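You operate a simulated robot arm through the tools that you are given. There is no shell and no other tool. Be economical: measure what you need, move in short steps, check, and stop when the job is done.

The job below is to be done with a simulated two-armed robot. You get a single attempt, and the scene is never put back.

## Task
Take the teal bar and leave it on the shelf under the cores bench. Then turn the speed dial to 50 m/min. Then put the grey cloth from the top of the tabs shelf on the white pad on the shelf under hopper one. Then take the blue cloth from the top of the grey table and put it on the top of cabinet one. Then put the green plate from the shelf under hopper one on top of the teal disc. Then take the lid off the grease tin on the top of the stacked cartons and lay it down there. Then fetch the double roller and set it on the shelf under the bagging bench. Keep to this order. Set down upright: double roller.

The check looks at the end state, three seconds after you hand in, the way a careful person would. Anything else that was tipped, shoved, dropped, spilled or broken makes it a failure. A push-on lid holds only when it is set on centred and level and pressed home; a screw cap is set on level and turned clockwise until tight. Flat cloth is picked up by pressing the open fingertips on it (5 to 10 N) and closing them slowly along it; thin cloth reads only 2 to 8 mm in the jaws.

## Robot
Two 7-joint arms with two-finger parallel grippers on one trunk, on a base that drives. Base frame: it is fixed to the floor where the robot stands at the start and does not move with it; the origin is under the middle of the robot, x ahead of it, y to its left, z up. Readings come in mm, degrees, newtons and seconds.
The left shoulder is at the start at [66, 182, 1126], the right one opposite. With the tool pointing down near the work surface each hand reaches from about 100 to 700 mm from the robot's upright axis, wherever it stands, measured 20 degrees to its own side. Places, roughly: blue cloth (11x7x2 cm) [-900, -1800, 800]; double roller (6x6x10 cm) [-5200, 0, 800]; grease tin [-3250, -2000, 750]; green plate [-750, -750, 750]; grey cloth (11x7x2 cm) [400, -1500, 1000]; shelf under the bagging bench [-5400, 3600, 300]; shelf under the cores bench [1100, -3400, 300]; speed dial [500, -900, 1100]; teal bar (24x6x6 cm) [500, 0, 900]; teal disc (20x20x4 cm) [-800, -1000, 900]; top of cabinet one [1100, 900, 1400]; white pad (22x12x1 cm) [-800, -500, 800]. Payload 3.91 kg a hand.
Tool frame (each hand has its own): the origin (TCP) lies between the finger pads and is the grasp point; the fingertips stand 30 mm ahead of it; z points along the fingers, y is the line along which they close. Largest opening 110 mm; finger width 20, thickness 10; the body of the gripper, 48 by 112 mm, starts 55 mm behind the TCP.
Orientation is told as [roll, pitch, yaw] about the base's x, y, z axes, in that order, counted from this pose: with the fingers straight down and closing along the base's y, the tool's x points along the base's -x, its y along +y and its z along -z.

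## Interface
- The arms move only by the tool jog_arm. It takes "left_commands", "right_commands" or both (then of equal length, played together; a hand with none holds still); each is a list that holds one entry, the list of rows, each a list of 7 numbers: the finger opening in mm, from 0 to 110, then the shift along the base's x, y, z in units of 40 mm (1.0 is 40 mm), then the turn, a rotation vector about the base's x, y, z in units of 8 degrees (1.0 is 8 degrees). In form: [[[hand, x, y, z, rx, ry, rz], ...]]. A call has 1 to 20 rows; each row shifts and turns the commanded pose from where the row before left it. A call with a number of a shift or a turn outside -1 to 1 is refused whole. Each row takes 0.2 s and may step no farther than 50 mm and 8.6 degrees from the row before; otherwise, or with a gripper value out of range, the whole call is refused. Where a pose cannot be reached the arm comes as near as it can. A force on the tool above 40 N (or 10 N above the force at the start of the call, whichever is more), or a blocked arm, ends the call early, and 0.2 s more pass. The fingers move at their own pace (about 72 mm/s each) and stop on an object; they squeeze with about 37 N. The grip force told is the motor's: it shows also when the fingers shut on nothing. Time passes only in rows, and 0.2 s behind the last, so rows that do not move let the fingers close. The reply holds the time, the measured pose of the TCP, the force on the tool along the base axes, the opening and the grip force, in the units named above and with some noise, with the torque about the TCP (base axes, N m) and any sound that the robot's microphone picked up.
- Cameras (640 x 400 px; columns grow to the right, rows downward): "scene" is now at [170.2, -87.5, 1361.6]; the picture's right is [-0.84, -0.54, -0.00], its down [-0.03, 0.04, -1.00] and it looks along [0.54, -0.84, -0.05] (base axes); focal length 214 px, centre (320, 200). "left" rides on the left gripper at [72, -17, -103] in its tool frame; the picture's right is [0.23, 0.97, 0.00], its down [-0.76, 0.18, -0.62] and it looks along [-0.61, 0.14, 0.78] (tool axes); focal length 222 px, centre (320, 200). "right" rides on the right gripper at [72, 17, -103] in its tool frame; the picture's right is [-0.23, 0.97, 0.00], its down [-0.76, -0.18, -0.62] and it looks along [-0.61, -0.14, 0.78] (tool axes); focal length 222 px, centre (320, 200). There is no depth. A picture from a camera that has moved, and an enlarged one, comes with that camera's place and axes in the base frame and with its lens. The place of the scene camera against the robot may be out by one fixed shift of up to 18 mm in any direction.
- get_image(camera): a new picture of that camera. No time passes.
- move_column(by): slides the trunk up (or, below 0, down) by that many mm; the arms and the scene camera ride with it, the base frame stays. It gives what a move gives, with no picture.
- drive_base(legs): drives the robot by 1 to 6 legs, each [ahead, left, turn to the left] in mm, mm and degrees, along the robot's own axes; the way and the turn of a leg run together, so that a leg with both is an arc; at most 1500 mm and 180 degrees a leg. The arms and the cameras ride along, it lands a little off, and it stops where it bumps. It gives what a move gives.
- pan_tilt(pan, tilt): turns the head with the scene camera to pan (to the left, within 80 degrees either way) and tilt (down, from -29 to 69), counted from straight ahead of the robot. It gives what a move gives.
- close_up(camera, box): a new picture of the part [left, top, right, bottom] of that camera's present view, enlarged. No time passes.
- sign_off(): hands the job in; it is judged then, once.

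Work in short steps. Places have to be worked out from the pictures, the camera data and where the tool is seen: move nearer, look again, correct. Check each grasp and each placing, and mend what went wrong. You have 186 turns and 174 pictures in all, those below and enlarged ones among them. Open the grippers and draw the arms clear of the work before you hand the job in, unless the task says otherwise; then end with one line.

The tools are called after "Emit:" as name(argument=value, ...) on one line, values as JSON. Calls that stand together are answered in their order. jog_arm: Moves the arms, as the interface text tells. Its arguments: {"type":"object","properties":{"left_commands":{"type":"array","items":{"type":"array","items":{"type":"array","items":{"type":"number"}}}},"right_commands":{"type":"array","items":{"type":"array","items":{"type":"array","items":{"type":"number"}}}}},"required":[]} The other tools are called the same way: move_column (by) slides the trunk up or down; drive_base (legs) drives the base; pan_tilt (pan, tilt) turns the head that bears the scene camera; get_image (camera) takes a picture; close_up (camera, box) takes an enlarged picture of a part of a camera's view; sign_off () hands the job in.

At the start:

```text
t: 0.0
left_ee_pos: [366.6, -46.1, 1334.4]
left_tcp_rot: [0.2, 0.4, 0.1]
left_wrist_force: [0.2, -0.2, 0.1]
left_ft_torque: [-0.03, -0.02, 0.0]
left_gripper_width: 110.0
left_grasp_force: 0.0
right_ee_pos: [296.8, -315.4, 1345.4]
right_tcp_rot: [0.1, 0.0, 0.0]
right_wrist_force: [0.1, 0.6, 0.3]
right_ft_torque: [0.01, 0.02, -0.04]
right_gripper_width: 110.2
right_grasp_force: 0.1
trunk travel left (down, up): [-390.0, 125.0]
robot x, y, heading: [-1.4, 1.6, 0.1]
head pan, tilt: [-61.4, 34.9]
```

scene: 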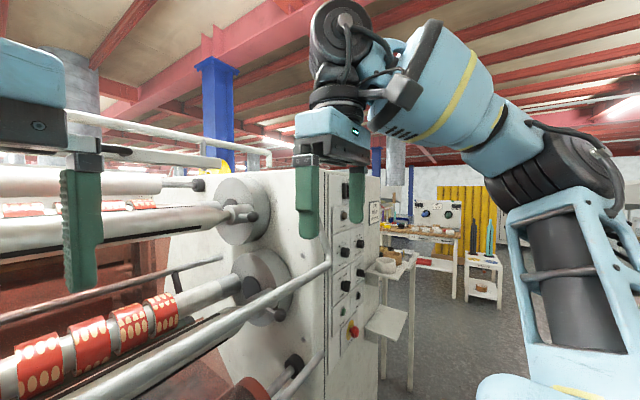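
right: 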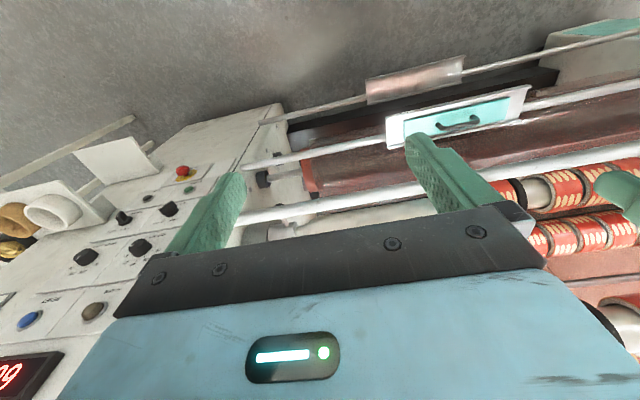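
left: 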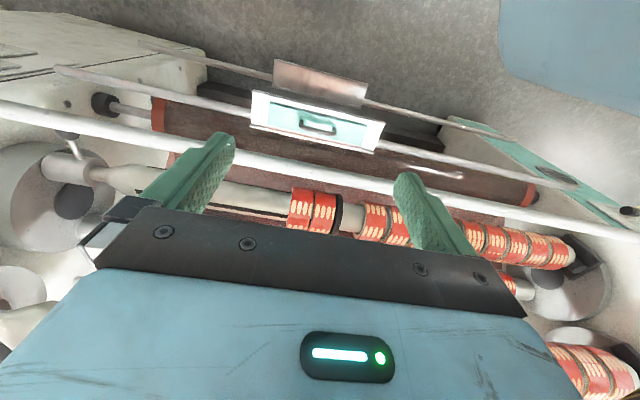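

I'll start by looking at the teal bar in front of the robot.

Emit:
pan_tilt(pan=0, tilt=45)

Emit:
get_image(camera="scene")

Emit:
close_up(camera="left", box=[220, 40, 420, 165])

```text
t: 1.3
left_ee_pos: [374.2, -41.8, 1329.2]
left_tcp_rot: [0.2, 1.1, 1.3]
left_wrist_force: [22.7, -20.9, -25.6]
left_ft_torque: [2.89, 0.84, 1.87]
left_gripper_width: 110.1
left_grasp_force: 0.0
right_ee_pos: [297.5, -313.9, 1346.1]
right_tcp_rot: [-0.1, 0.0, 0.0]
right_wrist_force: [0.4, 0.1, 0.1]
right_ft_torque: [0.01, -0.03, -0.02]
right_gripper_width: 110.0
right_grasp_force: 0.1
trunk travel left (down, up): [-390.0, 125.0]
robot x, y, heading: [1.0, -2.7, -0.1]
head pan, tilt: [0.0, 45.0]
```

```text
170 pictures are left
camera scene: at [176.2, -84.8, 1326.6], right [-0.8, -0.6, 0.0], down [-0.25, 0.33, -0.91], along [0.55, -0.73, -0.41], focal length 214 px, centre (320, 200)
```

scene: 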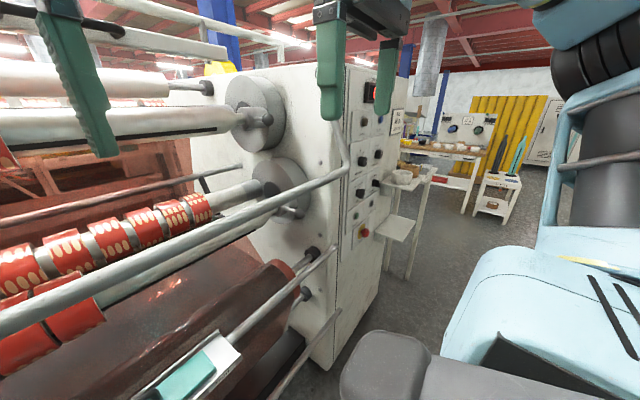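

```text
3.20 times, centred on (320, 102) of left
camera zoom: at [303.2, -60.7, 1433.8], right [-0.25, 0.97, 0.01], down [0.77, 0.19, 0.61], along [0.59, 0.16, -0.79], focal length 711 px, centre (320, 512)
```

zoom: 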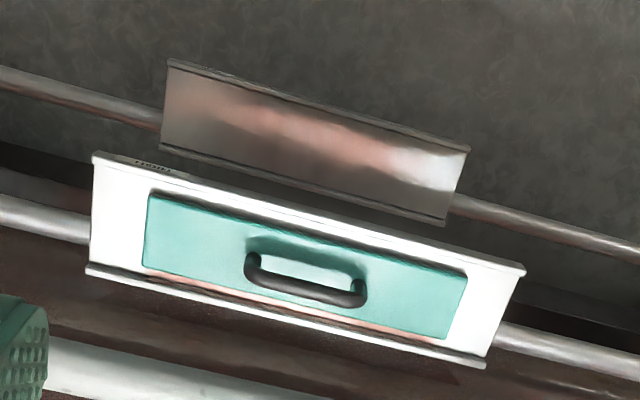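

The head pushed against the left arm while panning (22 N on the left wrist). I turn it back and then move the left hand out to the left.

Emit:
pan_tilt(pan=-61.4, tilt=34.9)

Emit:
jog_arm(left_commands=[[[110, 0, 1, 0, 0, 0, 0], [110, 0, 1, 0, 0, 0, 0], [110, 0, 1, 0, 0, 0, 0], [110, 0, 1, 0, 0, 0, 0], [110, 0, 1, 0, 0, 0, 0], [110, 0, 1, 0, 0, 0, 0], [110, 0, 1, 0, 0, 0, 0]]])

Emit:
get_image(camera="left")

```text
t: 2.6
left_ee_pos: [370.0, -45.0, 1331.7]
left_tcp_rot: [0.0, 0.9, 1.4]
left_wrist_force: [33.8, -55.6, 4.9]
left_ft_torque: [7.23, 4.85, 4.86]
left_gripper_width: 109.9
left_grasp_force: 0.1
right_ee_pos: [297.1, -313.8, 1346.6]
right_tcp_rot: [0.2, 0.0, -0.1]
right_wrist_force: [-0.1, -0.7, -0.7]
right_ft_torque: [-0.03, 0.01, -0.01]
right_gripper_width: 110.0
right_grasp_force: 0.0
trunk travel left (down, up): [-390.0, 125.0]
robot x, y, heading: [-0.9, -2.0, -0.2]
head pan, tilt: [-61.4, 34.9]
```

```text
t: 2.9
left_ee_pos: [373.5, -44.3, 1328.4]
left_tcp_rot: [0.4, 0.7, 2.4]
left_wrist_force: [16.0, -37.8, -21.6]
left_ft_torque: [5.14, 0.35, 3.27]
left_gripper_width: 110.0
left_grasp_force: 0.1
right_ee_pos: [298.0, -315.1, 1345.5]
right_tcp_rot: [0.0, -0.2, -0.1]
right_wrist_force: [-0.6, -0.7, 0.2]
right_ft_torque: [0.0, 0.01, -0.01]
right_gripper_width: 110.2
right_grasp_force: 0.1
trunk travel left (down, up): [-390.0, 125.0]
robot x, y, heading: [-3.7, -0.6, 0.2]
head pan, tilt: [-61.4, 34.9]
stopped in row 1 (left hand): the force on the tool passed its limit at 101 N (the readings are from after the stop); the commanded pose is now the measured one
```

```text
168 pictures are left
camera left: at [302.0, -64.9, 1431.4], right [-0.27, 0.96, 0.01], down [0.76, 0.21, 0.61], along [0.59, 0.17, -0.79], focal length 222 px, centre (320, 200)
```

left: 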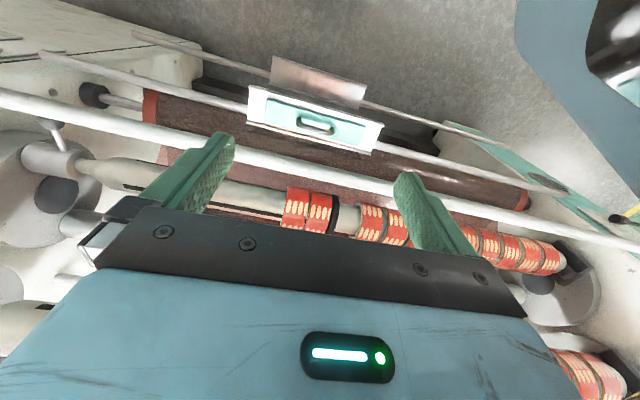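

Emit:
get_image(camera="scene")

Emit:
get_image(camera="right")

```text
167 pictures are left
camera scene: at [173.1, -87.3, 1327.4], right [-0.83, -0.56, 0.0], down [-0.23, 0.34, -0.91], along [0.51, -0.75, -0.41], focal length 214 px, centre (320, 200)
```

scene: 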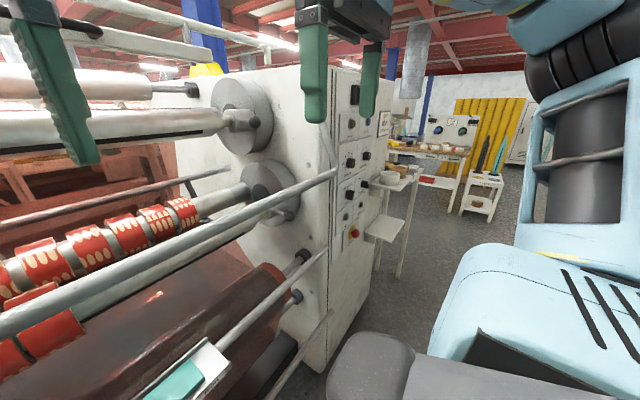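

```text
166 pictures are left
camera right: at [223.0, -297.8, 1449.6], right [0.23, 0.97, 0.0], down [0.76, -0.18, 0.62], along [0.61, -0.14, -0.78], focal length 222 px, centre (320, 200)
```

right: 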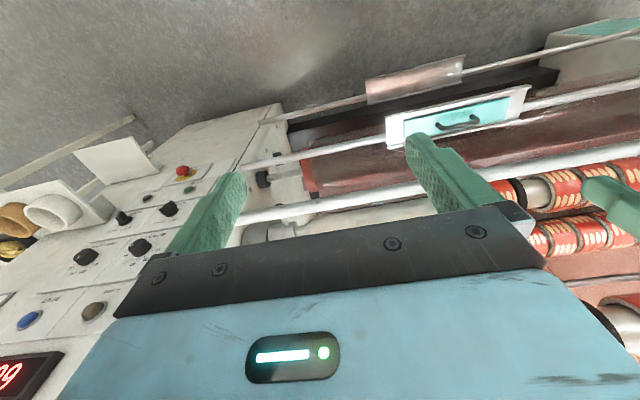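

The left hand is jammed against the head. I back the base off from the machine, then slide the left hand forward along the contact force and away from the head.

Emit:
drive_base(legs=[[-150, 0, 0]])

Emit:
jog_arm(left_commands=[[[110, 0.5, -0.3, 0, 0, 0, 0], [110, 1, -0.3, 0, 0, 0, 0], [110, 1, 0, 0, 0, 0, 0]]])

Emit:
get_image(camera="scene")

```text
t: 4.2
left_ee_pos: [224.7, -42.0, 1328.5]
left_tcp_rot: [0.2, 0.8, 2.4]
left_wrist_force: [27.9, -43.6, -15.5]
left_ft_torque: [5.78, 2.33, 3.83]
left_gripper_width: 109.9
left_grasp_force: 0.0
right_ee_pos: [149.8, -313.6, 1346.5]
right_tcp_rot: [0.0, 0.0, 0.1]
right_wrist_force: [0.3, -0.2, -0.6]
right_ft_torque: [0.01, 0.01, -0.01]
right_gripper_width: 109.8
right_grasp_force: 0.1
trunk travel left (down, up): [-390.0, 125.0]
robot x, y, heading: [-148.1, -1.5, 0.1]
head pan, tilt: [-61.4, 34.9]
```

```text
t: 5.2
left_ee_pos: [333.8, -38.3, 1326.4]
left_tcp_rot: [-2.6, -0.3, 4.0]
left_wrist_force: [0.2, -0.8, -0.7]
left_ft_torque: [0.01, -0.04, 0.01]
left_gripper_width: 110.0
left_grasp_force: 0.0
left hand out of reach, approached as far as the arm can: row 3
right_ee_pos: [149.9, -314.2, 1344.6]
right_tcp_rot: [0.0, 0.0, -0.1]
right_wrist_force: [-0.3, -0.6, -0.2]
right_ft_torque: [0.0, 0.0, 0.02]
right_gripper_width: 110.0
right_grasp_force: 0.1
trunk travel left (down, up): [-390.0, 125.0]
robot x, y, heading: [-147.2, -2.5, 0.0]
head pan, tilt: [-61.4, 34.9]
stopped in row 3 (left hand): the arm was blocked; the commanded pose is now the measured one
```

```text
165 pictures are left
camera scene: at [15.9, -88.5, 1310.2], right [-0.88, -0.48, 0.0], down [-0.27, 0.5, -0.82], along [0.39, -0.72, -0.57], focal length 214 px, centre (320, 200)
```

scene: 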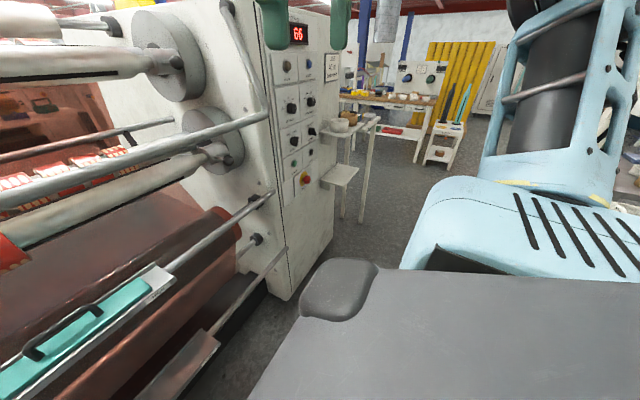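

The head is free now. Next I move the left hand out to the left side.

Emit:
jog_arm(left_commands=[[[110, 0, 1, 0, 0, 0, 0], [110, 0, 1, 0, 0, 0, 0], [110, -0.3, 1, 0, 0, 0, 0], [110, -0.3, 1, 0, 0, 0, 0], [110, -0.3, 1, 0, 0, 0, 0], [110, -0.3, 1, 0, 0, 0, 0], [110, -0.3, 1, 0, 0, 0, 0], [110, -0.3, 1, 0, 0, 0, 0]]])

Emit:
pan_tilt(pan=-10, tilt=45)

Emit:
get_image(camera="scene")

```text
t: 7.0
left_ee_pos: [267.7, 264.1, 1295.7]
left_tcp_rot: [-2.4, -0.3, 3.9]
left_wrist_force: [-0.1, 0.8, -0.7]
left_ft_torque: [-0.02, -0.02, 0.05]
left_gripper_width: 109.9
left_grasp_force: 0.0
left hand out of reach, approached as far as the arm can: row 7, 8
right_ee_pos: [149.7, -312.6, 1346.3]
right_tcp_rot: [0.0, 0.0, 0.0]
right_wrist_force: [0.6, -0.2, -0.4]
right_ft_torque: [-0.01, -0.02, 0.0]
right_gripper_width: 109.8
right_grasp_force: 0.1
trunk travel left (down, up): [-390.0, 125.0]
robot x, y, heading: [-149.2, -3.1, -0.1]
head pan, tilt: [-61.4, 34.9]
```

```text
t: 8.2
left_ee_pos: [268.9, 262.9, 1295.4]
left_tcp_rot: [-2.4, -0.4, 3.9]
left_wrist_force: [0.8, 0.3, -0.8]
left_ft_torque: [0.0, 0.02, 0.02]
left_gripper_width: 110.0
left_grasp_force: 0.0
right_ee_pos: [149.5, -314.4, 1344.9]
right_tcp_rot: [0.0, -0.1, 0.0]
right_wrist_force: [0.1, 0.3, 0.1]
right_ft_torque: [0.03, 0.03, -0.01]
right_gripper_width: 110.1
right_grasp_force: 0.0
trunk travel left (down, up): [-390.0, 125.0]
robot x, y, heading: [-144.3, -0.4, 0.1]
head pan, tilt: [-10.0, 45.0]
```

```text
164 pictures are left
camera scene: at [53.8, -25.0, 1295.3], right [-0.17, -0.98, 0.0], down [-0.7, 0.12, -0.71], along [0.7, -0.12, -0.71], focal length 214 px, centre (320, 200)
```

scene: 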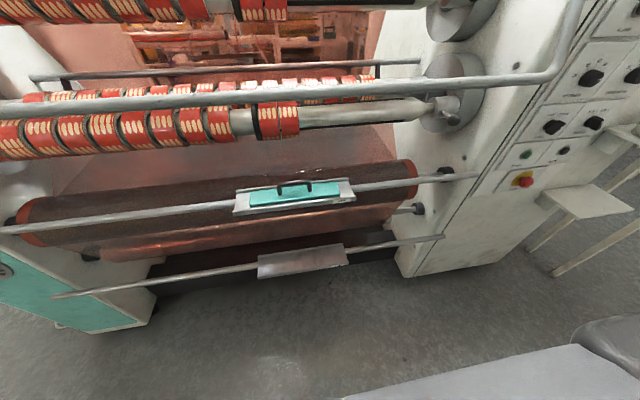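

The bar lies in a tray on a rail, with a guard tube above it. I'll zoom in on it and move nearer views in.

Emit:
close_up(camera="scene", box=[215, 60, 375, 280])

Emit:
get_image(camera="right")

```text
1.82 times, centred on (295, 170) of scene
camera zoom: at [53.8, -25.0, 1295.3], right [-0.17, -0.98, 0.0], down [-0.7, 0.12, -0.71], along [0.7, -0.12, -0.71], focal length 390 px, centre (366, 254)
```

zoom: 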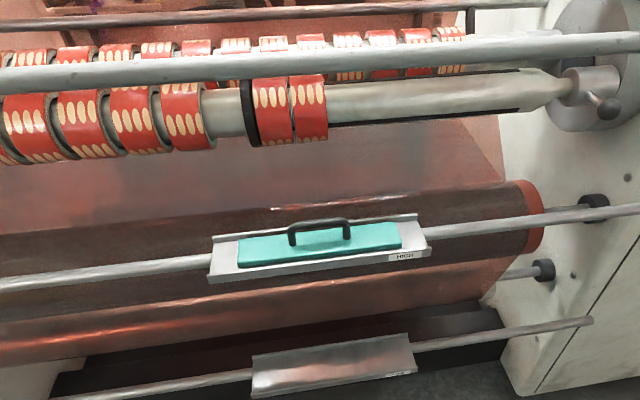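

```text
162 pictures are left
camera right: at [76.3, -297.7, 1449.3], right [0.23, 0.97, 0.0], down [0.76, -0.18, 0.62], along [0.61, -0.14, -0.78], focal length 222 px, centre (320, 200)
```

right: 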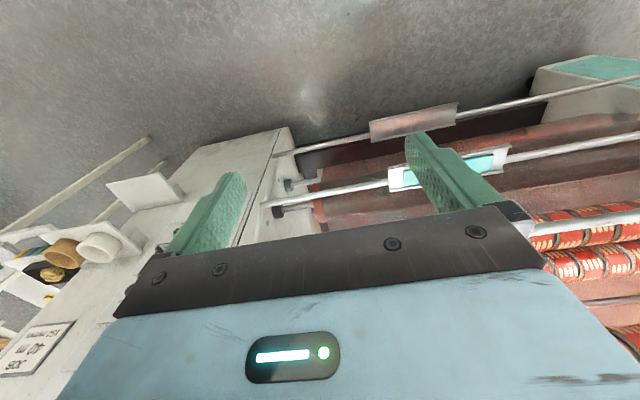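

Both views put the bar at about (460, -12, 920) with the guard tube at x≈440, z≈1155, so the hand must come in leaning about 45° from the robot's side and grip the handle. I turn the right hand 90° and lower it.

Emit:
jog_arm(right_commands=[[[110, 0, 0, -0.4, 0, 0, 0.9375], [110, 0, 0, -0.4, 0, 0, 0.9375], [110, 0, 0, -0.4, 0, 0, 0.9375], [110, 0, 0, -0.4, 0, 0, 0.9375], [110, 0, 0, -0.4, 0, 0, 0.9375], [110, 0, 0, -0.4, 0, 0, 0.9375], [110, 0, 0, -0.4, 0, 0, 0.9375], [110, 0, 0, -0.4, 0, 0, 0.9375], [110, 0, 0, -0.4, 0, 0, 0.9375], [110, 0, 0, -0.4, 0, 0, 0.9375], [110, 0, 0, -0.4, 0, 0, 0.9375], [110, 0, 0, -0.4, 0, 0, 0.9375], [110, 0, 0, 0, 0, -0.94, 0], [110, 0, 0, 0, 0, -0.94, 0], [110, 0, 0, 0, 0, -0.94, 0], [110, 0, 0, 0, 0, -0.94, 0], [110, 0, 0, 0, 0, -0.94, 0], [110, 0, 0, 0, 0, -0.94, 0]]])

Emit:
get_image(camera="right")

Emit:
get_image(camera="scene")

```text
t: 12.0
left_ee_pos: [268.3, 262.8, 1295.0]
left_tcp_rot: [-2.4, -0.5, 3.8]
left_wrist_force: [-0.6, -0.9, 0.0]
left_ft_torque: [0.0, 0.0, 0.02]
left_gripper_width: 109.7
left_grasp_force: 0.1
right_ee_pos: [165.4, -212.0, 1218.2]
right_tcp_rot: [-43.9, -1.2, 86.3]
right_wrist_force: [0.0, 0.1, 0.2]
right_ft_torque: [-0.01, 0.0, 0.01]
right_gripper_width: 110.2
right_grasp_force: 0.0
right hand out of reach, approached as far as the arm can: row 8, 9, 10, 11, 12, 14, 15, 16, 17, 18
trunk travel left (down, up): [-390.0, 125.0]
robot x, y, heading: [-146.2, -2.1, -0.1]
head pan, tilt: [-10.0, 45.0]
```

```text
161 pictures are left
camera right: at [75.6, -279.5, 1280.3], right [-0.68, 0.29, -0.67], down [-0.26, 0.77, 0.59], along [0.68, 0.57, -0.45], focal length 222 px, centre (320, 200)
```

right: 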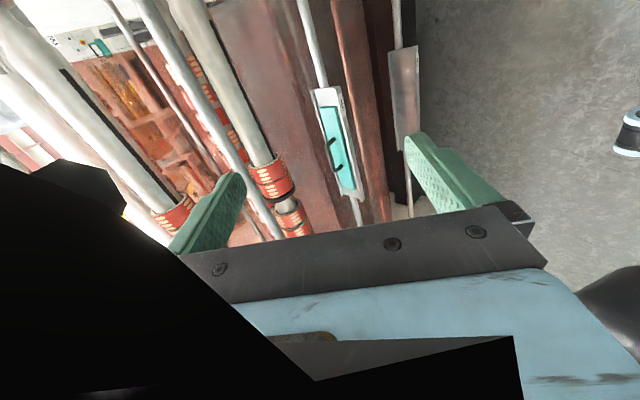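

```text
160 pictures are left
camera scene: at [56.9, -24.3, 1300.9], right [-0.16, -0.99, 0.0], down [-0.65, 0.1, -0.75], along [0.75, -0.12, -0.66], focal length 214 px, centre (320, 200)
```

scene: 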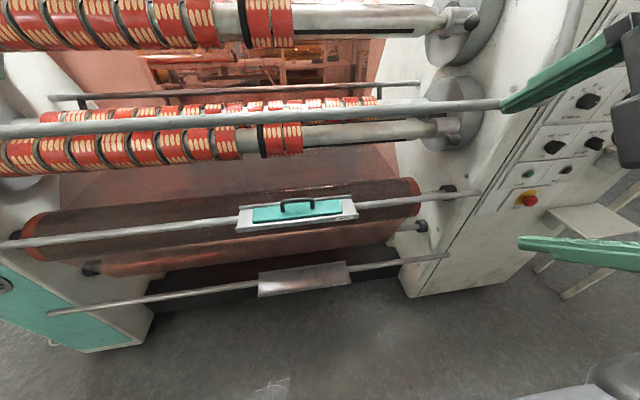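

The orientation is right and the bar can be seen between the fingers. I move the hand to a standoff about 100 mm back from the handle.

Emit:
jog_arm(right_commands=[[[110, 0.75, 0.714, -0.636, 0, 0, 0], [110, 0.75, 0.714, -0.636, 0, 0, 0], [110, 0.75, 0.714, -0.636, 0, 0, 0], [110, 0.75, 0.714, -0.636, 0, 0, 0], [110, 0.75, 0.714, -0.636, 0, 0, 0], [80, 0.75, 0.714, -0.636, 0, 0, 0], [60, 0.75, 0.714, -0.636, 0, 0, 0], [60, 0, 0, 0, 0, 0, 0]]])

Emit:
get_image(camera="right")

Emit:
get_image(camera="scene")

```text
t: 13.8
left_ee_pos: [268.3, 263.2, 1294.7]
left_tcp_rot: [-2.4, -0.5, 3.9]
left_wrist_force: [-0.5, -0.6, 0.4]
left_ft_torque: [-0.01, 0.0, 0.0]
left_gripper_width: 110.0
left_grasp_force: 0.1
right_ee_pos: [317.3, -100.8, 1109.7]
right_tcp_rot: [-45.1, 0.0, 90.1]
right_wrist_force: [-0.4, -0.3, 0.9]
right_ft_torque: [-0.01, 0.02, -0.02]
right_gripper_width: 60.3
right_grasp_force: 0.0
right hand out of reach, approached as far as the arm can: row 4, 5, 6, 7
trunk travel left (down, up): [-390.0, 125.0]
robot x, y, heading: [-144.2, -0.6, -0.1]
head pan, tilt: [-10.0, 45.0]
```

```text
159 pictures are left
camera right: at [230.0, -174.2, 1171.4], right [-0.69, 0.23, -0.69], down [-0.32, 0.76, 0.57], along [0.65, 0.61, -0.45], focal length 222 px, centre (320, 200)
```

right: 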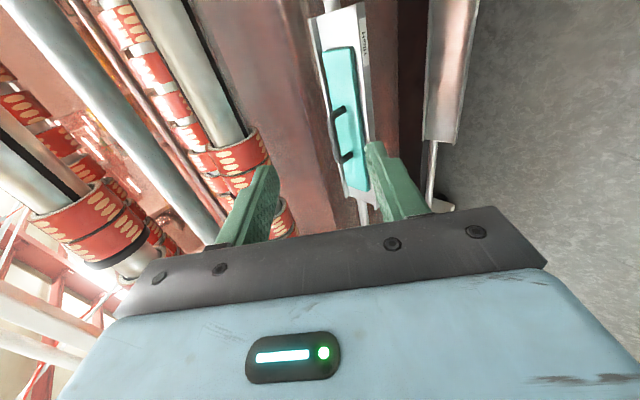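

```text
158 pictures are left
camera scene: at [54.0, -24.8, 1295.2], right [-0.17, -0.98, 0.0], down [-0.7, 0.12, -0.71], along [0.7, -0.12, -0.71], focal length 214 px, centre (320, 200)
```

scene: 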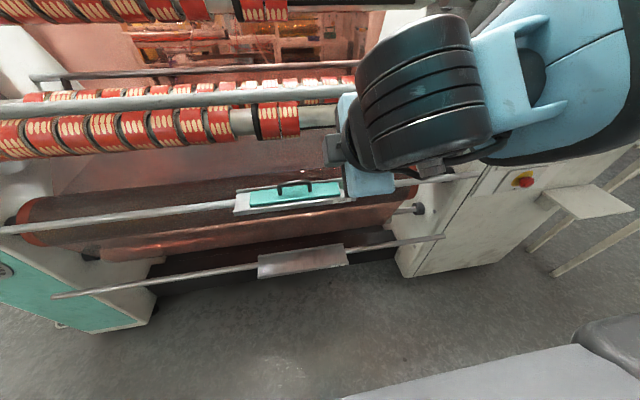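

The arm runs out of reach in this posture, so I shift the base left by 150 mm to put the handle on the right hand's own side, then try again.

Emit:
drive_base(legs=[[0, 150, 0]])

Emit:
jog_arm(right_commands=[[[60, 0.25, -0.5, -0.44, 0, 0, 0], [60, 0.25, -0.5, -0.44, 0, 0, 0], [60, 0.5, -0.5, -0.44, 0, 0, 0], [60, 0.5, -0.5, -0.44, 0, 0, 0]]])

Emit:
get_image(camera="right")

Emit:
get_image(camera="scene")

```text
t: 15.8
left_ee_pos: [266.9, 412.9, 1295.6]
left_tcp_rot: [-2.3, -0.5, 3.9]
left_wrist_force: [0.3, 0.1, 0.3]
left_ft_torque: [-0.02, 0.0, 0.0]
left_gripper_width: 109.9
left_grasp_force: 0.0
right_ee_pos: [316.2, 48.4, 1109.2]
right_tcp_rot: [-45.0, 0.0, 89.9]
right_wrist_force: [0.6, -0.8, -0.2]
right_ft_torque: [-0.03, 0.01, -0.01]
right_gripper_width: 59.9
right_grasp_force: 0.1
trunk travel left (down, up): [-390.0, 125.0]
robot x, y, heading: [-145.2, 151.7, -0.4]
head pan, tilt: [-10.0, 45.0]
```

```text
t: 16.8
left_ee_pos: [268.8, 412.3, 1293.6]
left_tcp_rot: [-2.4, -0.3, 3.8]
left_wrist_force: [-1.1, 0.2, -0.2]
left_ft_torque: [-0.02, 0.0, 0.02]
left_gripper_width: 110.4
left_grasp_force: 0.0
right_ee_pos: [374.6, -32.1, 1038.4]
right_tcp_rot: [-45.1, -0.1, 90.0]
right_wrist_force: [-0.2, -1.0, 0.8]
right_ft_torque: [0.01, 0.01, 0.0]
right_gripper_width: 59.7
right_grasp_force: 0.1
trunk travel left (down, up): [-390.0, 125.0]
robot x, y, heading: [-142.7, 151.3, -0.1]
head pan, tilt: [-10.0, 45.0]
```

```text
157 pictures are left
camera right: at [288.2, -104.1, 1099.7], right [-0.69, 0.23, -0.69], down [-0.31, 0.76, 0.57], along [0.66, 0.61, -0.45], focal length 222 px, centre (320, 200)
```

right: 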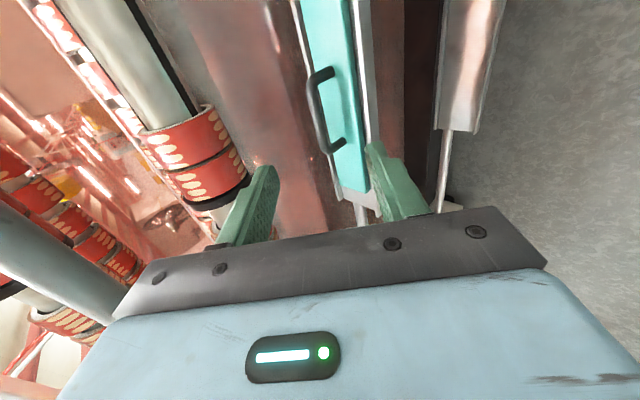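

```text
156 pictures are left
camera scene: at [54.1, 125.1, 1295.2], right [-0.17, -0.98, 0.0], down [-0.7, 0.12, -0.71], along [0.7, -0.12, -0.71], focal length 214 px, centre (320, 200)
```

scene: 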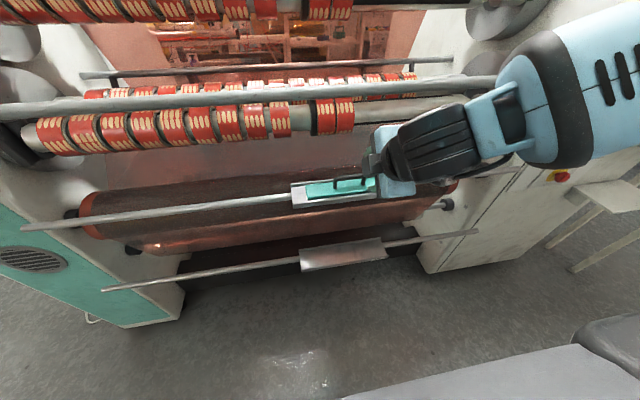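

The handle's crossbar lies on the approach axis (offset about 3 mm). I go in 80 mm along the axis with the fingers open 50 mm and look again.

Emit:
jog_arm(right_commands=[[[50, 0.47, 0, -0.47, 0, 0, 0], [50, 0.47, 0, -0.47, 0, 0, 0], [50, 0.47, 0, -0.47, 0, 0, 0]]])

Emit:
get_image(camera="right")

Emit:
close_up(camera="scene", box=[270, 120, 430, 220])

```text
t: 17.6
left_ee_pos: [270.1, 412.9, 1295.1]
left_tcp_rot: [-2.4, -0.4, 3.8]
left_wrist_force: [1.1, -0.4, 0.9]
left_ft_torque: [-0.01, 0.04, 0.0]
left_gripper_width: 109.9
left_grasp_force: 0.1
right_ee_pos: [433.3, -30.7, 981.5]
right_tcp_rot: [-45.0, -0.1, 89.9]
right_wrist_force: [-0.2, -0.1, 0.1]
right_ft_torque: [0.01, 0.04, 0.02]
right_gripper_width: 50.1
right_grasp_force: 0.1
trunk travel left (down, up): [-390.0, 125.0]
robot x, y, heading: [-143.6, 149.4, -0.2]
head pan, tilt: [-10.0, 45.0]
```

```text
155 pictures are left
camera right: at [346.0, -105.2, 1042.9], right [-0.69, 0.23, -0.69], down [-0.31, 0.76, 0.57], along [0.66, 0.61, -0.45], focal length 222 px, centre (320, 200)
```

right: 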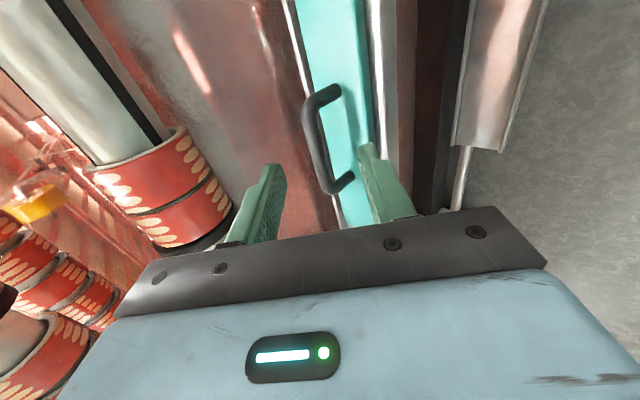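

```text
4.00 times, centred on (350, 170) of scene
camera zoom: at [54.5, 125.1, 1295.1], right [-0.17, -0.98, 0.0], down [-0.7, 0.12, -0.71], along [0.7, -0.12, -0.71], focal length 858 px, centre (200, 320)
```

zoom: 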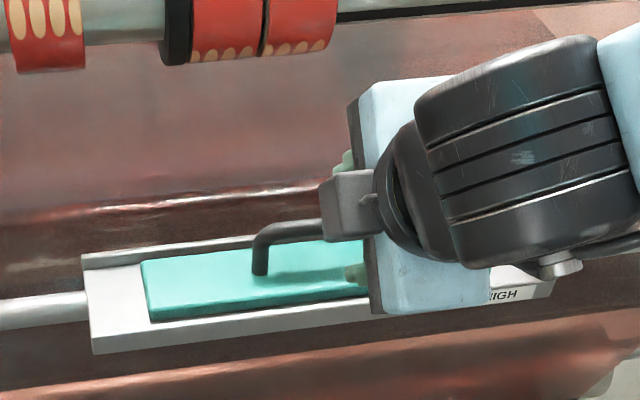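

Triangulating the handle corner puts the crossbar at about x 479, z 943 and the bar top at about z 904. I go in 38 mm more with a 4 mm correction and the opening at 36 mm.

Emit:
jog_arm(right_commands=[[[36, 0.1, 0, 0.1, 0, 0, 0], [36, 0.34, 0, -0.34, 0, 0, 0], [36, 0.33, 0, -0.33, 0, 0, 0]]])

Emit:
get_image(camera="right")

Emit:
close_up(camera="scene", box=[270, 120, 430, 220])

```text
t: 18.4
left_ee_pos: [269.8, 412.8, 1294.6]
left_tcp_rot: [-2.4, -0.4, 3.7]
left_wrist_force: [0.5, -0.3, -0.2]
left_ft_torque: [-0.02, 0.0, 0.01]
left_gripper_width: 110.0
left_grasp_force: 0.1
right_ee_pos: [463.2, -32.4, 959.4]
right_tcp_rot: [-45.4, -0.3, 89.8]
right_wrist_force: [-0.6, -0.5, -0.2]
right_ft_torque: [0.01, 0.03, 0.0]
right_gripper_width: 35.9
right_grasp_force: 0.2
trunk travel left (down, up): [-390.0, 125.0]
robot x, y, heading: [-146.1, 150.8, -0.1]
head pan, tilt: [-10.0, 45.0]
```

```text
153 pictures are left
camera right: at [375.2, -105.6, 1019.8], right [-0.68, 0.23, -0.69], down [-0.32, 0.76, 0.57], along [0.66, 0.61, -0.45], focal length 222 px, centre (320, 200)
```

right: 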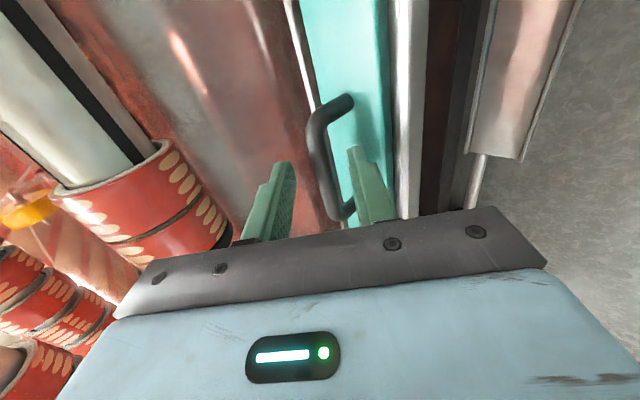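

```text
4.00 times, centred on (350, 170) of scene
camera zoom: at [54.0, 125.2, 1295.2], right [-0.17, -0.98, 0.0], down [-0.7, 0.12, -0.71], along [0.7, -0.12, -0.71], focal length 858 px, centre (200, 320)
```

zoom: 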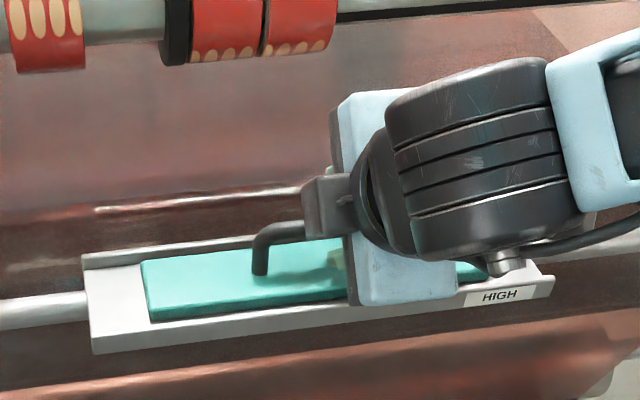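

The crossbar is between the fingers near the tips. I close the gripper.

Emit:
jog_arm(right_commands=[[[20, 0, 0, 0, 0, 0, 0], [0, 0, 0, 0, 0, 0, 0], [0, 0, 0, 0, 0, 0, 0], [0, 0, 0, 0, 0, 0, 0]]])

Emit:
get_image(camera="right")

```text
t: 19.4
left_ee_pos: [268.8, 412.7, 1296.8]
left_tcp_rot: [-2.4, -0.4, 3.9]
left_wrist_force: [0.1, -0.5, 0.0]
left_ft_torque: [0.01, 0.0, 0.01]
left_gripper_width: 110.2
left_grasp_force: 0.1
right_ee_pos: [462.2, -32.0, 958.8]
right_tcp_rot: [-45.4, -0.3, 89.7]
right_wrist_force: [0.0, 0.2, 0.1]
right_ft_torque: [0.1, -0.03, -0.02]
right_gripper_width: 10.8
right_grasp_force: 36.9
trunk travel left (down, up): [-390.0, 125.0]
robot x, y, heading: [-145.5, 150.6, -0.2]
head pan, tilt: [-10.0, 45.0]
```

```text
151 pictures are left
camera right: at [374.9, -105.5, 1019.9], right [-0.68, 0.23, -0.69], down [-0.32, 0.76, 0.57], along [0.66, 0.61, -0.45], focal length 222 px, centre (320, 200)
```

right: 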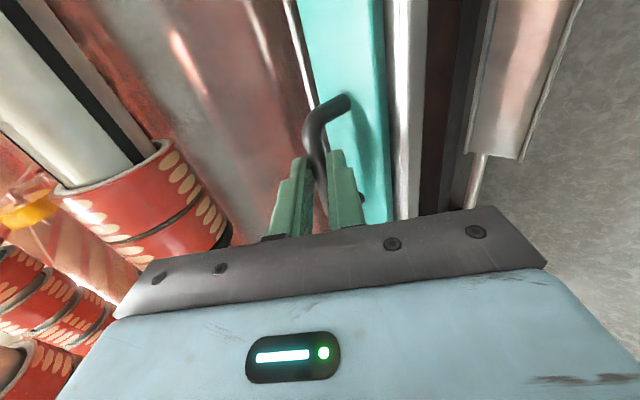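

Gripped on the 10.8 mm handle. I lift 32 mm and draw back toward the robot.

Emit:
jog_arm(right_commands=[[[0, 0, 0, 0.3, 0, 0, 0], [0, 0, 0, 0.5, 0, 0, 0], [0, -0.5, 0, 0.2, 0, 0, 0], [0, -1, 0, 0, 0, 0, 0], [0, -1, 0, 0, 0, 0, 0], [0, -1, 0, 0, 0, 0, 0]]])

Emit:
get_image(camera="right")

Emit:
get_image(camera="scene")

```text
t: 20.8
left_ee_pos: [267.9, 412.9, 1295.7]
left_tcp_rot: [-2.4, -0.4, 3.8]
left_wrist_force: [0.0, -0.8, 0.1]
left_ft_torque: [0.03, 0.01, -0.03]
left_gripper_width: 109.8
left_grasp_force: 0.0
right_ee_pos: [310.2, -38.0, 995.7]
right_tcp_rot: [-45.1, -0.1, 89.8]
right_wrist_force: [-0.5, -0.2, -1.3]
right_ft_torque: [-0.02, -0.03, 0.04]
right_gripper_width: 11.2
right_grasp_force: 37.3
right hand out of reach, approached as far as the arm can: row 1, 2
trunk travel left (down, up): [-390.0, 125.0]
robot x, y, heading: [-148.5, 151.7, -0.2]
head pan, tilt: [-10.0, 45.0]
```

```text
150 pictures are left
camera right: at [223.7, -111.4, 1055.7], right [-0.69, 0.23, -0.69], down [-0.31, 0.76, 0.57], along [0.66, 0.61, -0.45], focal length 222 px, centre (320, 200)
```

right: 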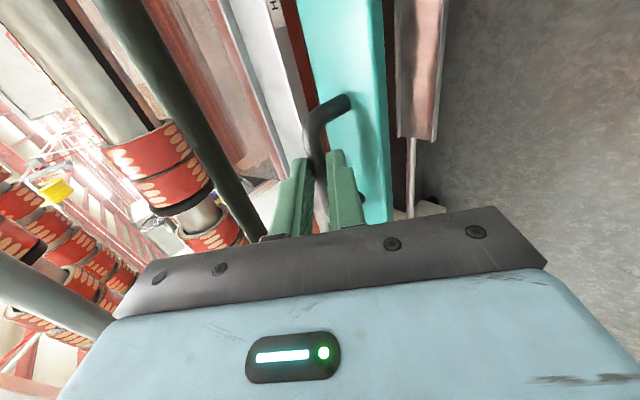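

```text
149 pictures are left
camera scene: at [53.1, 125.3, 1295.4], right [-0.17, -0.98, 0.0], down [-0.7, 0.12, -0.71], along [0.7, -0.12, -0.71], focal length 214 px, centre (320, 200)
```

scene: 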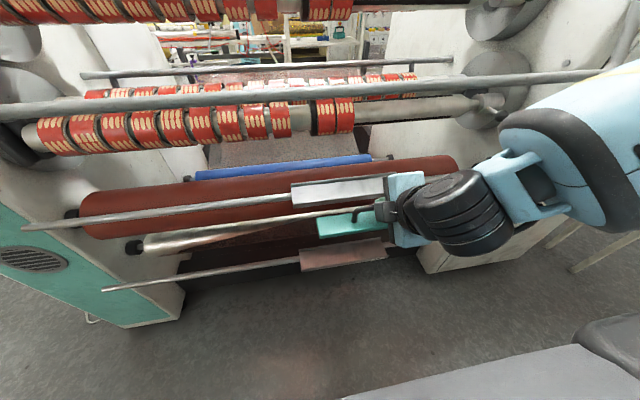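

The bar is held level. Next I look toward the cores bench to plan the route.

Emit:
pan_tilt(pan=-70, tilt=20)

Emit:
get_image(camera="scene")

```text
t: 22.1
left_ee_pos: [267.8, 413.3, 1293.5]
left_tcp_rot: [-2.4, -0.3, 3.8]
left_wrist_force: [0.2, 0.2, 0.0]
left_ft_torque: [0.02, 0.01, -0.04]
left_gripper_width: 110.0
left_grasp_force: 0.0
right_ee_pos: [311.2, -38.2, 994.6]
right_tcp_rot: [-45.0, -0.1, 89.8]
right_wrist_force: [0.8, -0.1, -1.5]
right_ft_torque: [0.0, 0.06, -0.01]
right_gripper_width: 10.9
right_grasp_force: 37.3
trunk travel left (down, up): [-390.0, 125.0]
robot x, y, heading: [-147.8, 151.8, -0.1]
head pan, tilt: [-70.0, 20.0]
```

```text
148 pictures are left
camera scene: at [5.7, 51.9, 1333.9], right [-0.94, -0.34, 0.0], down [-0.12, 0.32, -0.94], along [0.32, -0.88, -0.34], focal length 214 px, centre (320, 200)
```

scene: 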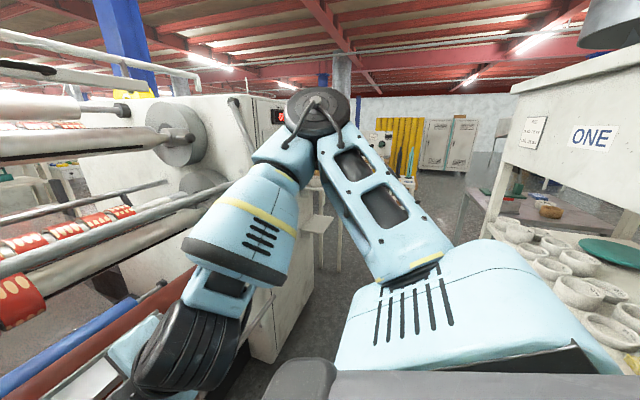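

I tuck the left hand in a little and turn the robot right by 90° on the spot to face the aisle toward the cores bench.

Emit:
jog_arm(left_commands=[[[110, -1, 0, 0, 0, 0, 0], [110, -1, 0, 0, 0, 0, 0], [110, -0.5, 0, 0, 0, 0, 0]]], right_commands=[[[0, -1, 0, 0, 0, 0, 0], [0, -0.5, 0, 0, 0, 0, 0], [0, 0, 0, 0, 0, 0, 0]]])

Emit:
drive_base(legs=[[0, 0, -88]])

Emit:
pan_tilt(pan=10, tilt=20)

Emit:
get_image(camera="scene")

```text
t: 22.9
left_ee_pos: [171.9, 400.5, 1277.7]
left_tcp_rot: [-2.6, -0.5, 3.8]
left_wrist_force: [0.0, 0.4, 0.2]
left_ft_torque: [-0.03, -0.04, -0.02]
left_gripper_width: 110.0
left_grasp_force: 0.1
left hand out of reach, approached as far as the arm can: row 1, 2, 3
right_ee_pos: [299.6, -30.2, 996.2]
right_tcp_rot: [-45.1, 0.0, 89.9]
right_wrist_force: [-0.3, 0.5, -0.7]
right_ft_torque: [-0.04, 0.04, 0.02]
right_gripper_width: 11.1
right_grasp_force: 37.0
right hand out of reach, approached as far as the arm can: row 1, 2
trunk travel left (down, up): [-390.0, 125.0]
robot x, y, heading: [-147.8, 149.8, -0.4]
head pan, tilt: [-70.0, 20.0]
```

```text
t: 26.1
left_ee_pos: [214.7, -51.7, 1275.5]
left_tcp_rot: [-2.8, -0.4, -63.8]
left_wrist_force: [0.5, 1.0, 0.3]
left_ft_torque: [0.0, 0.0, 0.01]
left_gripper_width: 109.8
left_grasp_force: 0.1
right_ee_pos: [-133.1, -328.8, 988.0]
right_tcp_rot: [-43.9, 1.0, 23.7]
right_wrist_force: [0.0, -0.1, -1.3]
right_ft_torque: [0.07, 0.0, 0.01]
right_gripper_width: 10.9
right_grasp_force: 36.5
trunk travel left (down, up): [-390.0, 125.0]
robot x, y, heading: [-144.6, 151.9, -67.4]
head pan, tilt: [-70.0, 20.0]
stopped in leg 1: the robot was blocked; the commanded pose is now the measured one
```

```text
t: 27.6
left_ee_pos: [215.8, -52.3, 1276.4]
left_tcp_rot: [-2.8, -0.2, -63.9]
left_wrist_force: [0.3, -0.1, 0.3]
left_ft_torque: [0.02, 0.0, 0.02]
left_gripper_width: 110.0
left_grasp_force: 0.1
right_ee_pos: [-134.1, -329.6, 987.6]
right_tcp_rot: [-43.9, 1.1, 23.4]
right_wrist_force: [-0.1, 0.0, -0.8]
right_ft_torque: [0.03, 0.03, 0.01]
right_gripper_width: 11.0
right_grasp_force: 37.2
trunk travel left (down, up): [-390.0, 125.0]
robot x, y, heading: [-141.9, 148.7, -67.8]
head pan, tilt: [10.0, 20.0]
```

```text
147 pictures are left
camera scene: at [-40.3, -53.6, 1332.5], right [-0.85, -0.53, 0.0], down [-0.19, 0.29, -0.94], along [0.5, -0.79, -0.35], focal length 214 px, centre (320, 200)
```

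scene: 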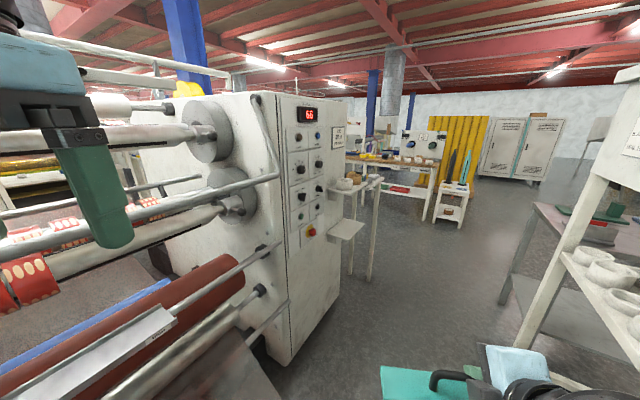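

The turn stopped against something on the right side, so I back off by 8° and look right.

Emit:
drive_base(legs=[[0, 0, 8]])

Emit:
pan_tilt(pan=-60, tilt=30)

Emit:
get_image(camera="scene")

```text
t: 28.6
left_ee_pos: [232.5, 2.3, 1278.1]
left_tcp_rot: [-2.5, -0.6, -55.9]
left_wrist_force: [0.5, -0.7, 1.1]
left_ft_torque: [0.0, 0.02, 0.02]
left_gripper_width: 110.0
left_grasp_force: 0.0
right_ee_pos: [-72.8, -321.1, 989.5]
right_tcp_rot: [-44.4, 0.7, 31.5]
right_wrist_force: [-0.4, 0.2, -1.0]
right_ft_torque: [0.02, 0.02, 0.01]
right_gripper_width: 11.0
right_grasp_force: 36.2
trunk travel left (down, up): [-390.0, 125.0]
robot x, y, heading: [-146.8, 148.9, -59.8]
head pan, tilt: [10.0, 20.0]
```

```text
t: 30.0
left_ee_pos: [231.6, 2.0, 1278.6]
left_tcp_rot: [-2.5, -0.6, -55.9]
left_wrist_force: [-0.2, -0.1, 0.3]
left_ft_torque: [-0.02, 0.03, -0.01]
left_gripper_width: 110.2
left_grasp_force: 0.2
right_ee_pos: [-74.7, -320.4, 989.6]
right_tcp_rot: [-44.3, 0.6, 31.4]
right_wrist_force: [1.0, -0.6, -1.8]
right_ft_torque: [-0.02, 0.04, -0.01]
right_gripper_width: 10.9
right_grasp_force: 37.1
trunk travel left (down, up): [-390.0, 125.0]
robot x, y, heading: [-144.9, 151.9, -59.7]
head pan, tilt: [-60.0, 30.0]
```

```text
146 pictures are left
camera scene: at [-128.7, -41.7, 1317.9], right [-0.87, 0.49, 0.0], down [0.25, 0.43, -0.87], along [-0.43, -0.75, -0.5], focal length 214 px, centre (320, 200)
```

scene: 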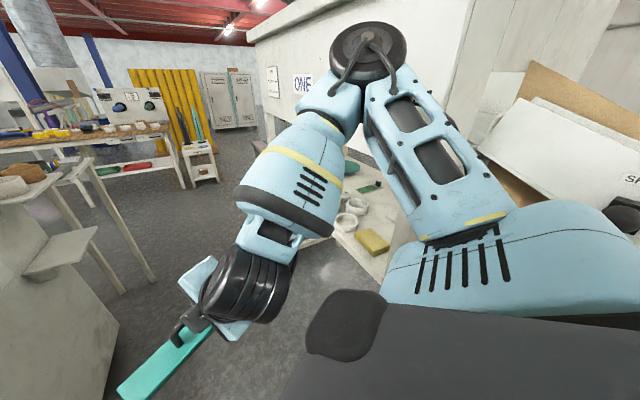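

The right elbow was what touched hopper one's front. I drive an arc ahead and left toward the middle of the aisle while finishing the turn.

Emit:
drive_base(legs=[[150, 110, -4], [150, 0, -24]])

Emit:
pan_tilt(pan=0, tilt=25)

Emit:
get_image(camera="scene")

```text
t: 32.9
left_ee_pos: [307.7, -383.2, 1281.1]
left_tcp_rot: [-1.9, -0.8, -84.4]
left_wrist_force: [1.0, 0.4, 0.0]
left_ft_torque: [0.01, 0.0, 0.0]
left_gripper_width: 109.9
left_grasp_force: 0.0
right_ee_pos: [-111.4, -521.6, 989.3]
right_tcp_rot: [-44.4, 0.1, 2.9]
right_wrist_force: [-0.3, 0.3, -1.9]
right_ft_torque: [0.05, 0.02, -0.02]
right_gripper_width: 11.0
right_grasp_force: 36.5
trunk travel left (down, up): [-390.0, 125.0]
robot x, y, heading: [58.3, -72.2, -87.9]
head pan, tilt: [-60.0, 30.0]
```

```text
t: 34.2
left_ee_pos: [307.2, -383.5, 1282.0]
left_tcp_rot: [-1.9, -0.8, -84.3]
left_wrist_force: [-0.8, -0.5, 0.1]
left_ft_torque: [0.01, -0.01, -0.01]
left_gripper_width: 109.8
left_grasp_force: 0.2
right_ee_pos: [-111.6, -523.2, 989.1]
right_tcp_rot: [-44.5, 0.1, 2.9]
right_wrist_force: [0.5, 0.0, -1.7]
right_ft_torque: [0.06, -0.02, 0.03]
right_gripper_width: 10.9
right_grasp_force: 36.8
trunk travel left (down, up): [-390.0, 125.0]
robot x, y, heading: [55.1, -71.7, -88.0]
head pan, tilt: [0.0, 25.0]
```

```text
145 pictures are left
camera scene: at [54.9, -294.4, 1326.3], right [-1.0, -0.03, -0.01], down [0.0, 0.42, -0.91], along [0.03, -0.91, -0.42], focal length 214 px, centre (320, 200)
```

scene: 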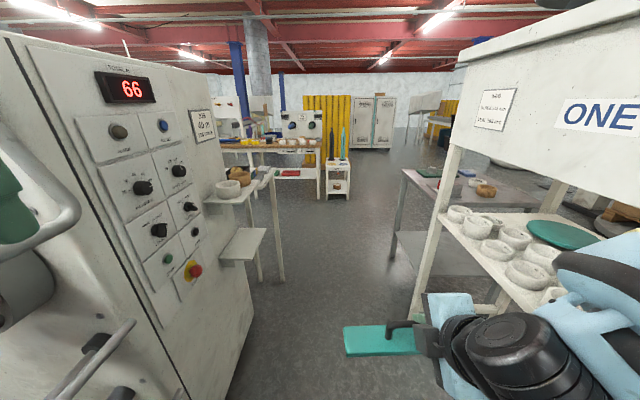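

The aisle ahead is clear and the cores bench can be seen ahead to the left. I drive 1500 mm ahead and look again.

Emit:
drive_base(legs=[[1500, 0, 0], [300, 0, 0]])

Emit:
pan_tilt(pan=25, tilt=25)

Emit:
get_image(camera="scene")

```text
t: 36.8
left_ee_pos: [312.5, -628.3, 1293.7]
left_tcp_rot: [-1.7, -3.8, -84.6]
left_wrist_force: [0.3, -0.5, 0.0]
left_ft_torque: [0.0, -0.01, -0.01]
left_gripper_width: 110.2
left_grasp_force: 0.1
right_ee_pos: [-102.5, -786.1, 993.9]
right_tcp_rot: [-45.1, 0.0, 3.8]
right_wrist_force: [-0.7, -0.4, -2.0]
right_ft_torque: [0.0, 0.04, 0.03]
right_gripper_width: 11.2
right_grasp_force: 37.2
trunk travel left (down, up): [-390.0, 125.0]
robot x, y, heading: [61.7, -348.6, -87.3]
head pan, tilt: [0.0, 25.0]
stopped in leg 1: the robot was blocked; the commanded pose is now the measured one
```

```text
t: 37.6
left_ee_pos: [312.6, -628.5, 1293.9]
left_tcp_rot: [-1.8, -3.8, -84.5]
left_wrist_force: [-0.4, -1.0, 0.7]
left_ft_torque: [0.0, 0.02, -0.02]
left_gripper_width: 109.9
left_grasp_force: 0.1
right_ee_pos: [-102.7, -786.0, 994.6]
right_tcp_rot: [-45.3, 0.0, 3.4]
right_wrist_force: [0.0, 0.3, -1.6]
right_ft_torque: [0.01, 0.02, 0.01]
right_gripper_width: 11.2
right_grasp_force: 37.3
trunk travel left (down, up): [-390.0, 125.0]
robot x, y, heading: [65.9, -344.5, -87.4]
head pan, tilt: [25.0, 25.0]
```

```text
144 pictures are left
camera scene: at [98.3, -539.7, 1329.3], right [-0.89, -0.46, 0.0], down [-0.18, 0.36, -0.91], along [0.42, -0.81, -0.4], focal length 214 px, centre (320, 200)
```

scene: 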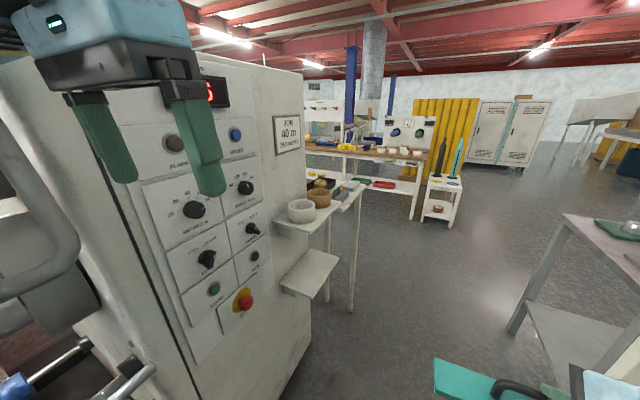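

The left arm bumped the machine. I back up 60 mm and look left before going on.

Emit:
drive_base(legs=[[-60, -50, 0]])

Emit:
pan_tilt(pan=75, tilt=20)

Emit:
get_image(camera="scene")

```text
t: 38.8
left_ee_pos: [277.1, -590.9, 1283.9]
left_tcp_rot: [-2.5, -2.3, -84.4]
left_wrist_force: [0.1, -0.2, 0.2]
left_ft_torque: [-0.02, 0.01, -0.02]
left_gripper_width: 110.1
left_grasp_force: 0.1
right_ee_pos: [-141.6, -741.8, 989.1]
right_tcp_rot: [-44.3, 0.7, 3.4]
right_wrist_force: [-0.3, -0.2, -2.2]
right_ft_torque: [-0.01, 0.05, 0.0]
right_gripper_width: 10.9
right_grasp_force: 37.3
trunk travel left (down, up): [-390.0, 125.0]
robot x, y, heading: [15.1, -292.7, -87.4]
head pan, tilt: [25.0, 25.0]
```

```text
t: 40.0
left_ee_pos: [277.7, -591.1, 1283.5]
left_tcp_rot: [-2.5, -2.1, -84.3]
left_wrist_force: [-0.2, -0.6, -1.1]
left_ft_torque: [0.03, 0.02, -0.01]
left_gripper_width: 110.1
left_grasp_force: 0.1
right_ee_pos: [-141.5, -742.6, 989.7]
right_tcp_rot: [-44.3, 0.7, 3.5]
right_wrist_force: [0.2, 0.7, -0.8]
right_ft_torque: [0.03, 0.05, 0.03]
right_gripper_width: 10.9
right_grasp_force: 37.4
trunk travel left (down, up): [-390.0, 125.0]
robot x, y, heading: [15.4, -290.7, -87.6]
head pan, tilt: [75.0, 20.0]
```

```text
143 pictures are left
camera scene: at [112.6, -440.3, 1333.9], right [-0.22, -0.98, 0.0], down [-0.33, 0.07, -0.94], along [0.92, -0.2, -0.34], focal length 214 px, centre (320, 200)
```

scene: 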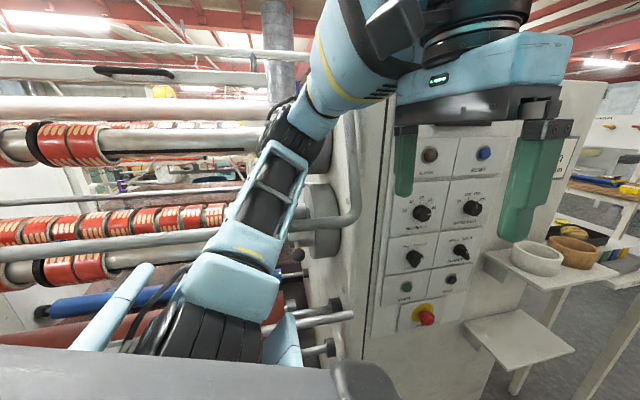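

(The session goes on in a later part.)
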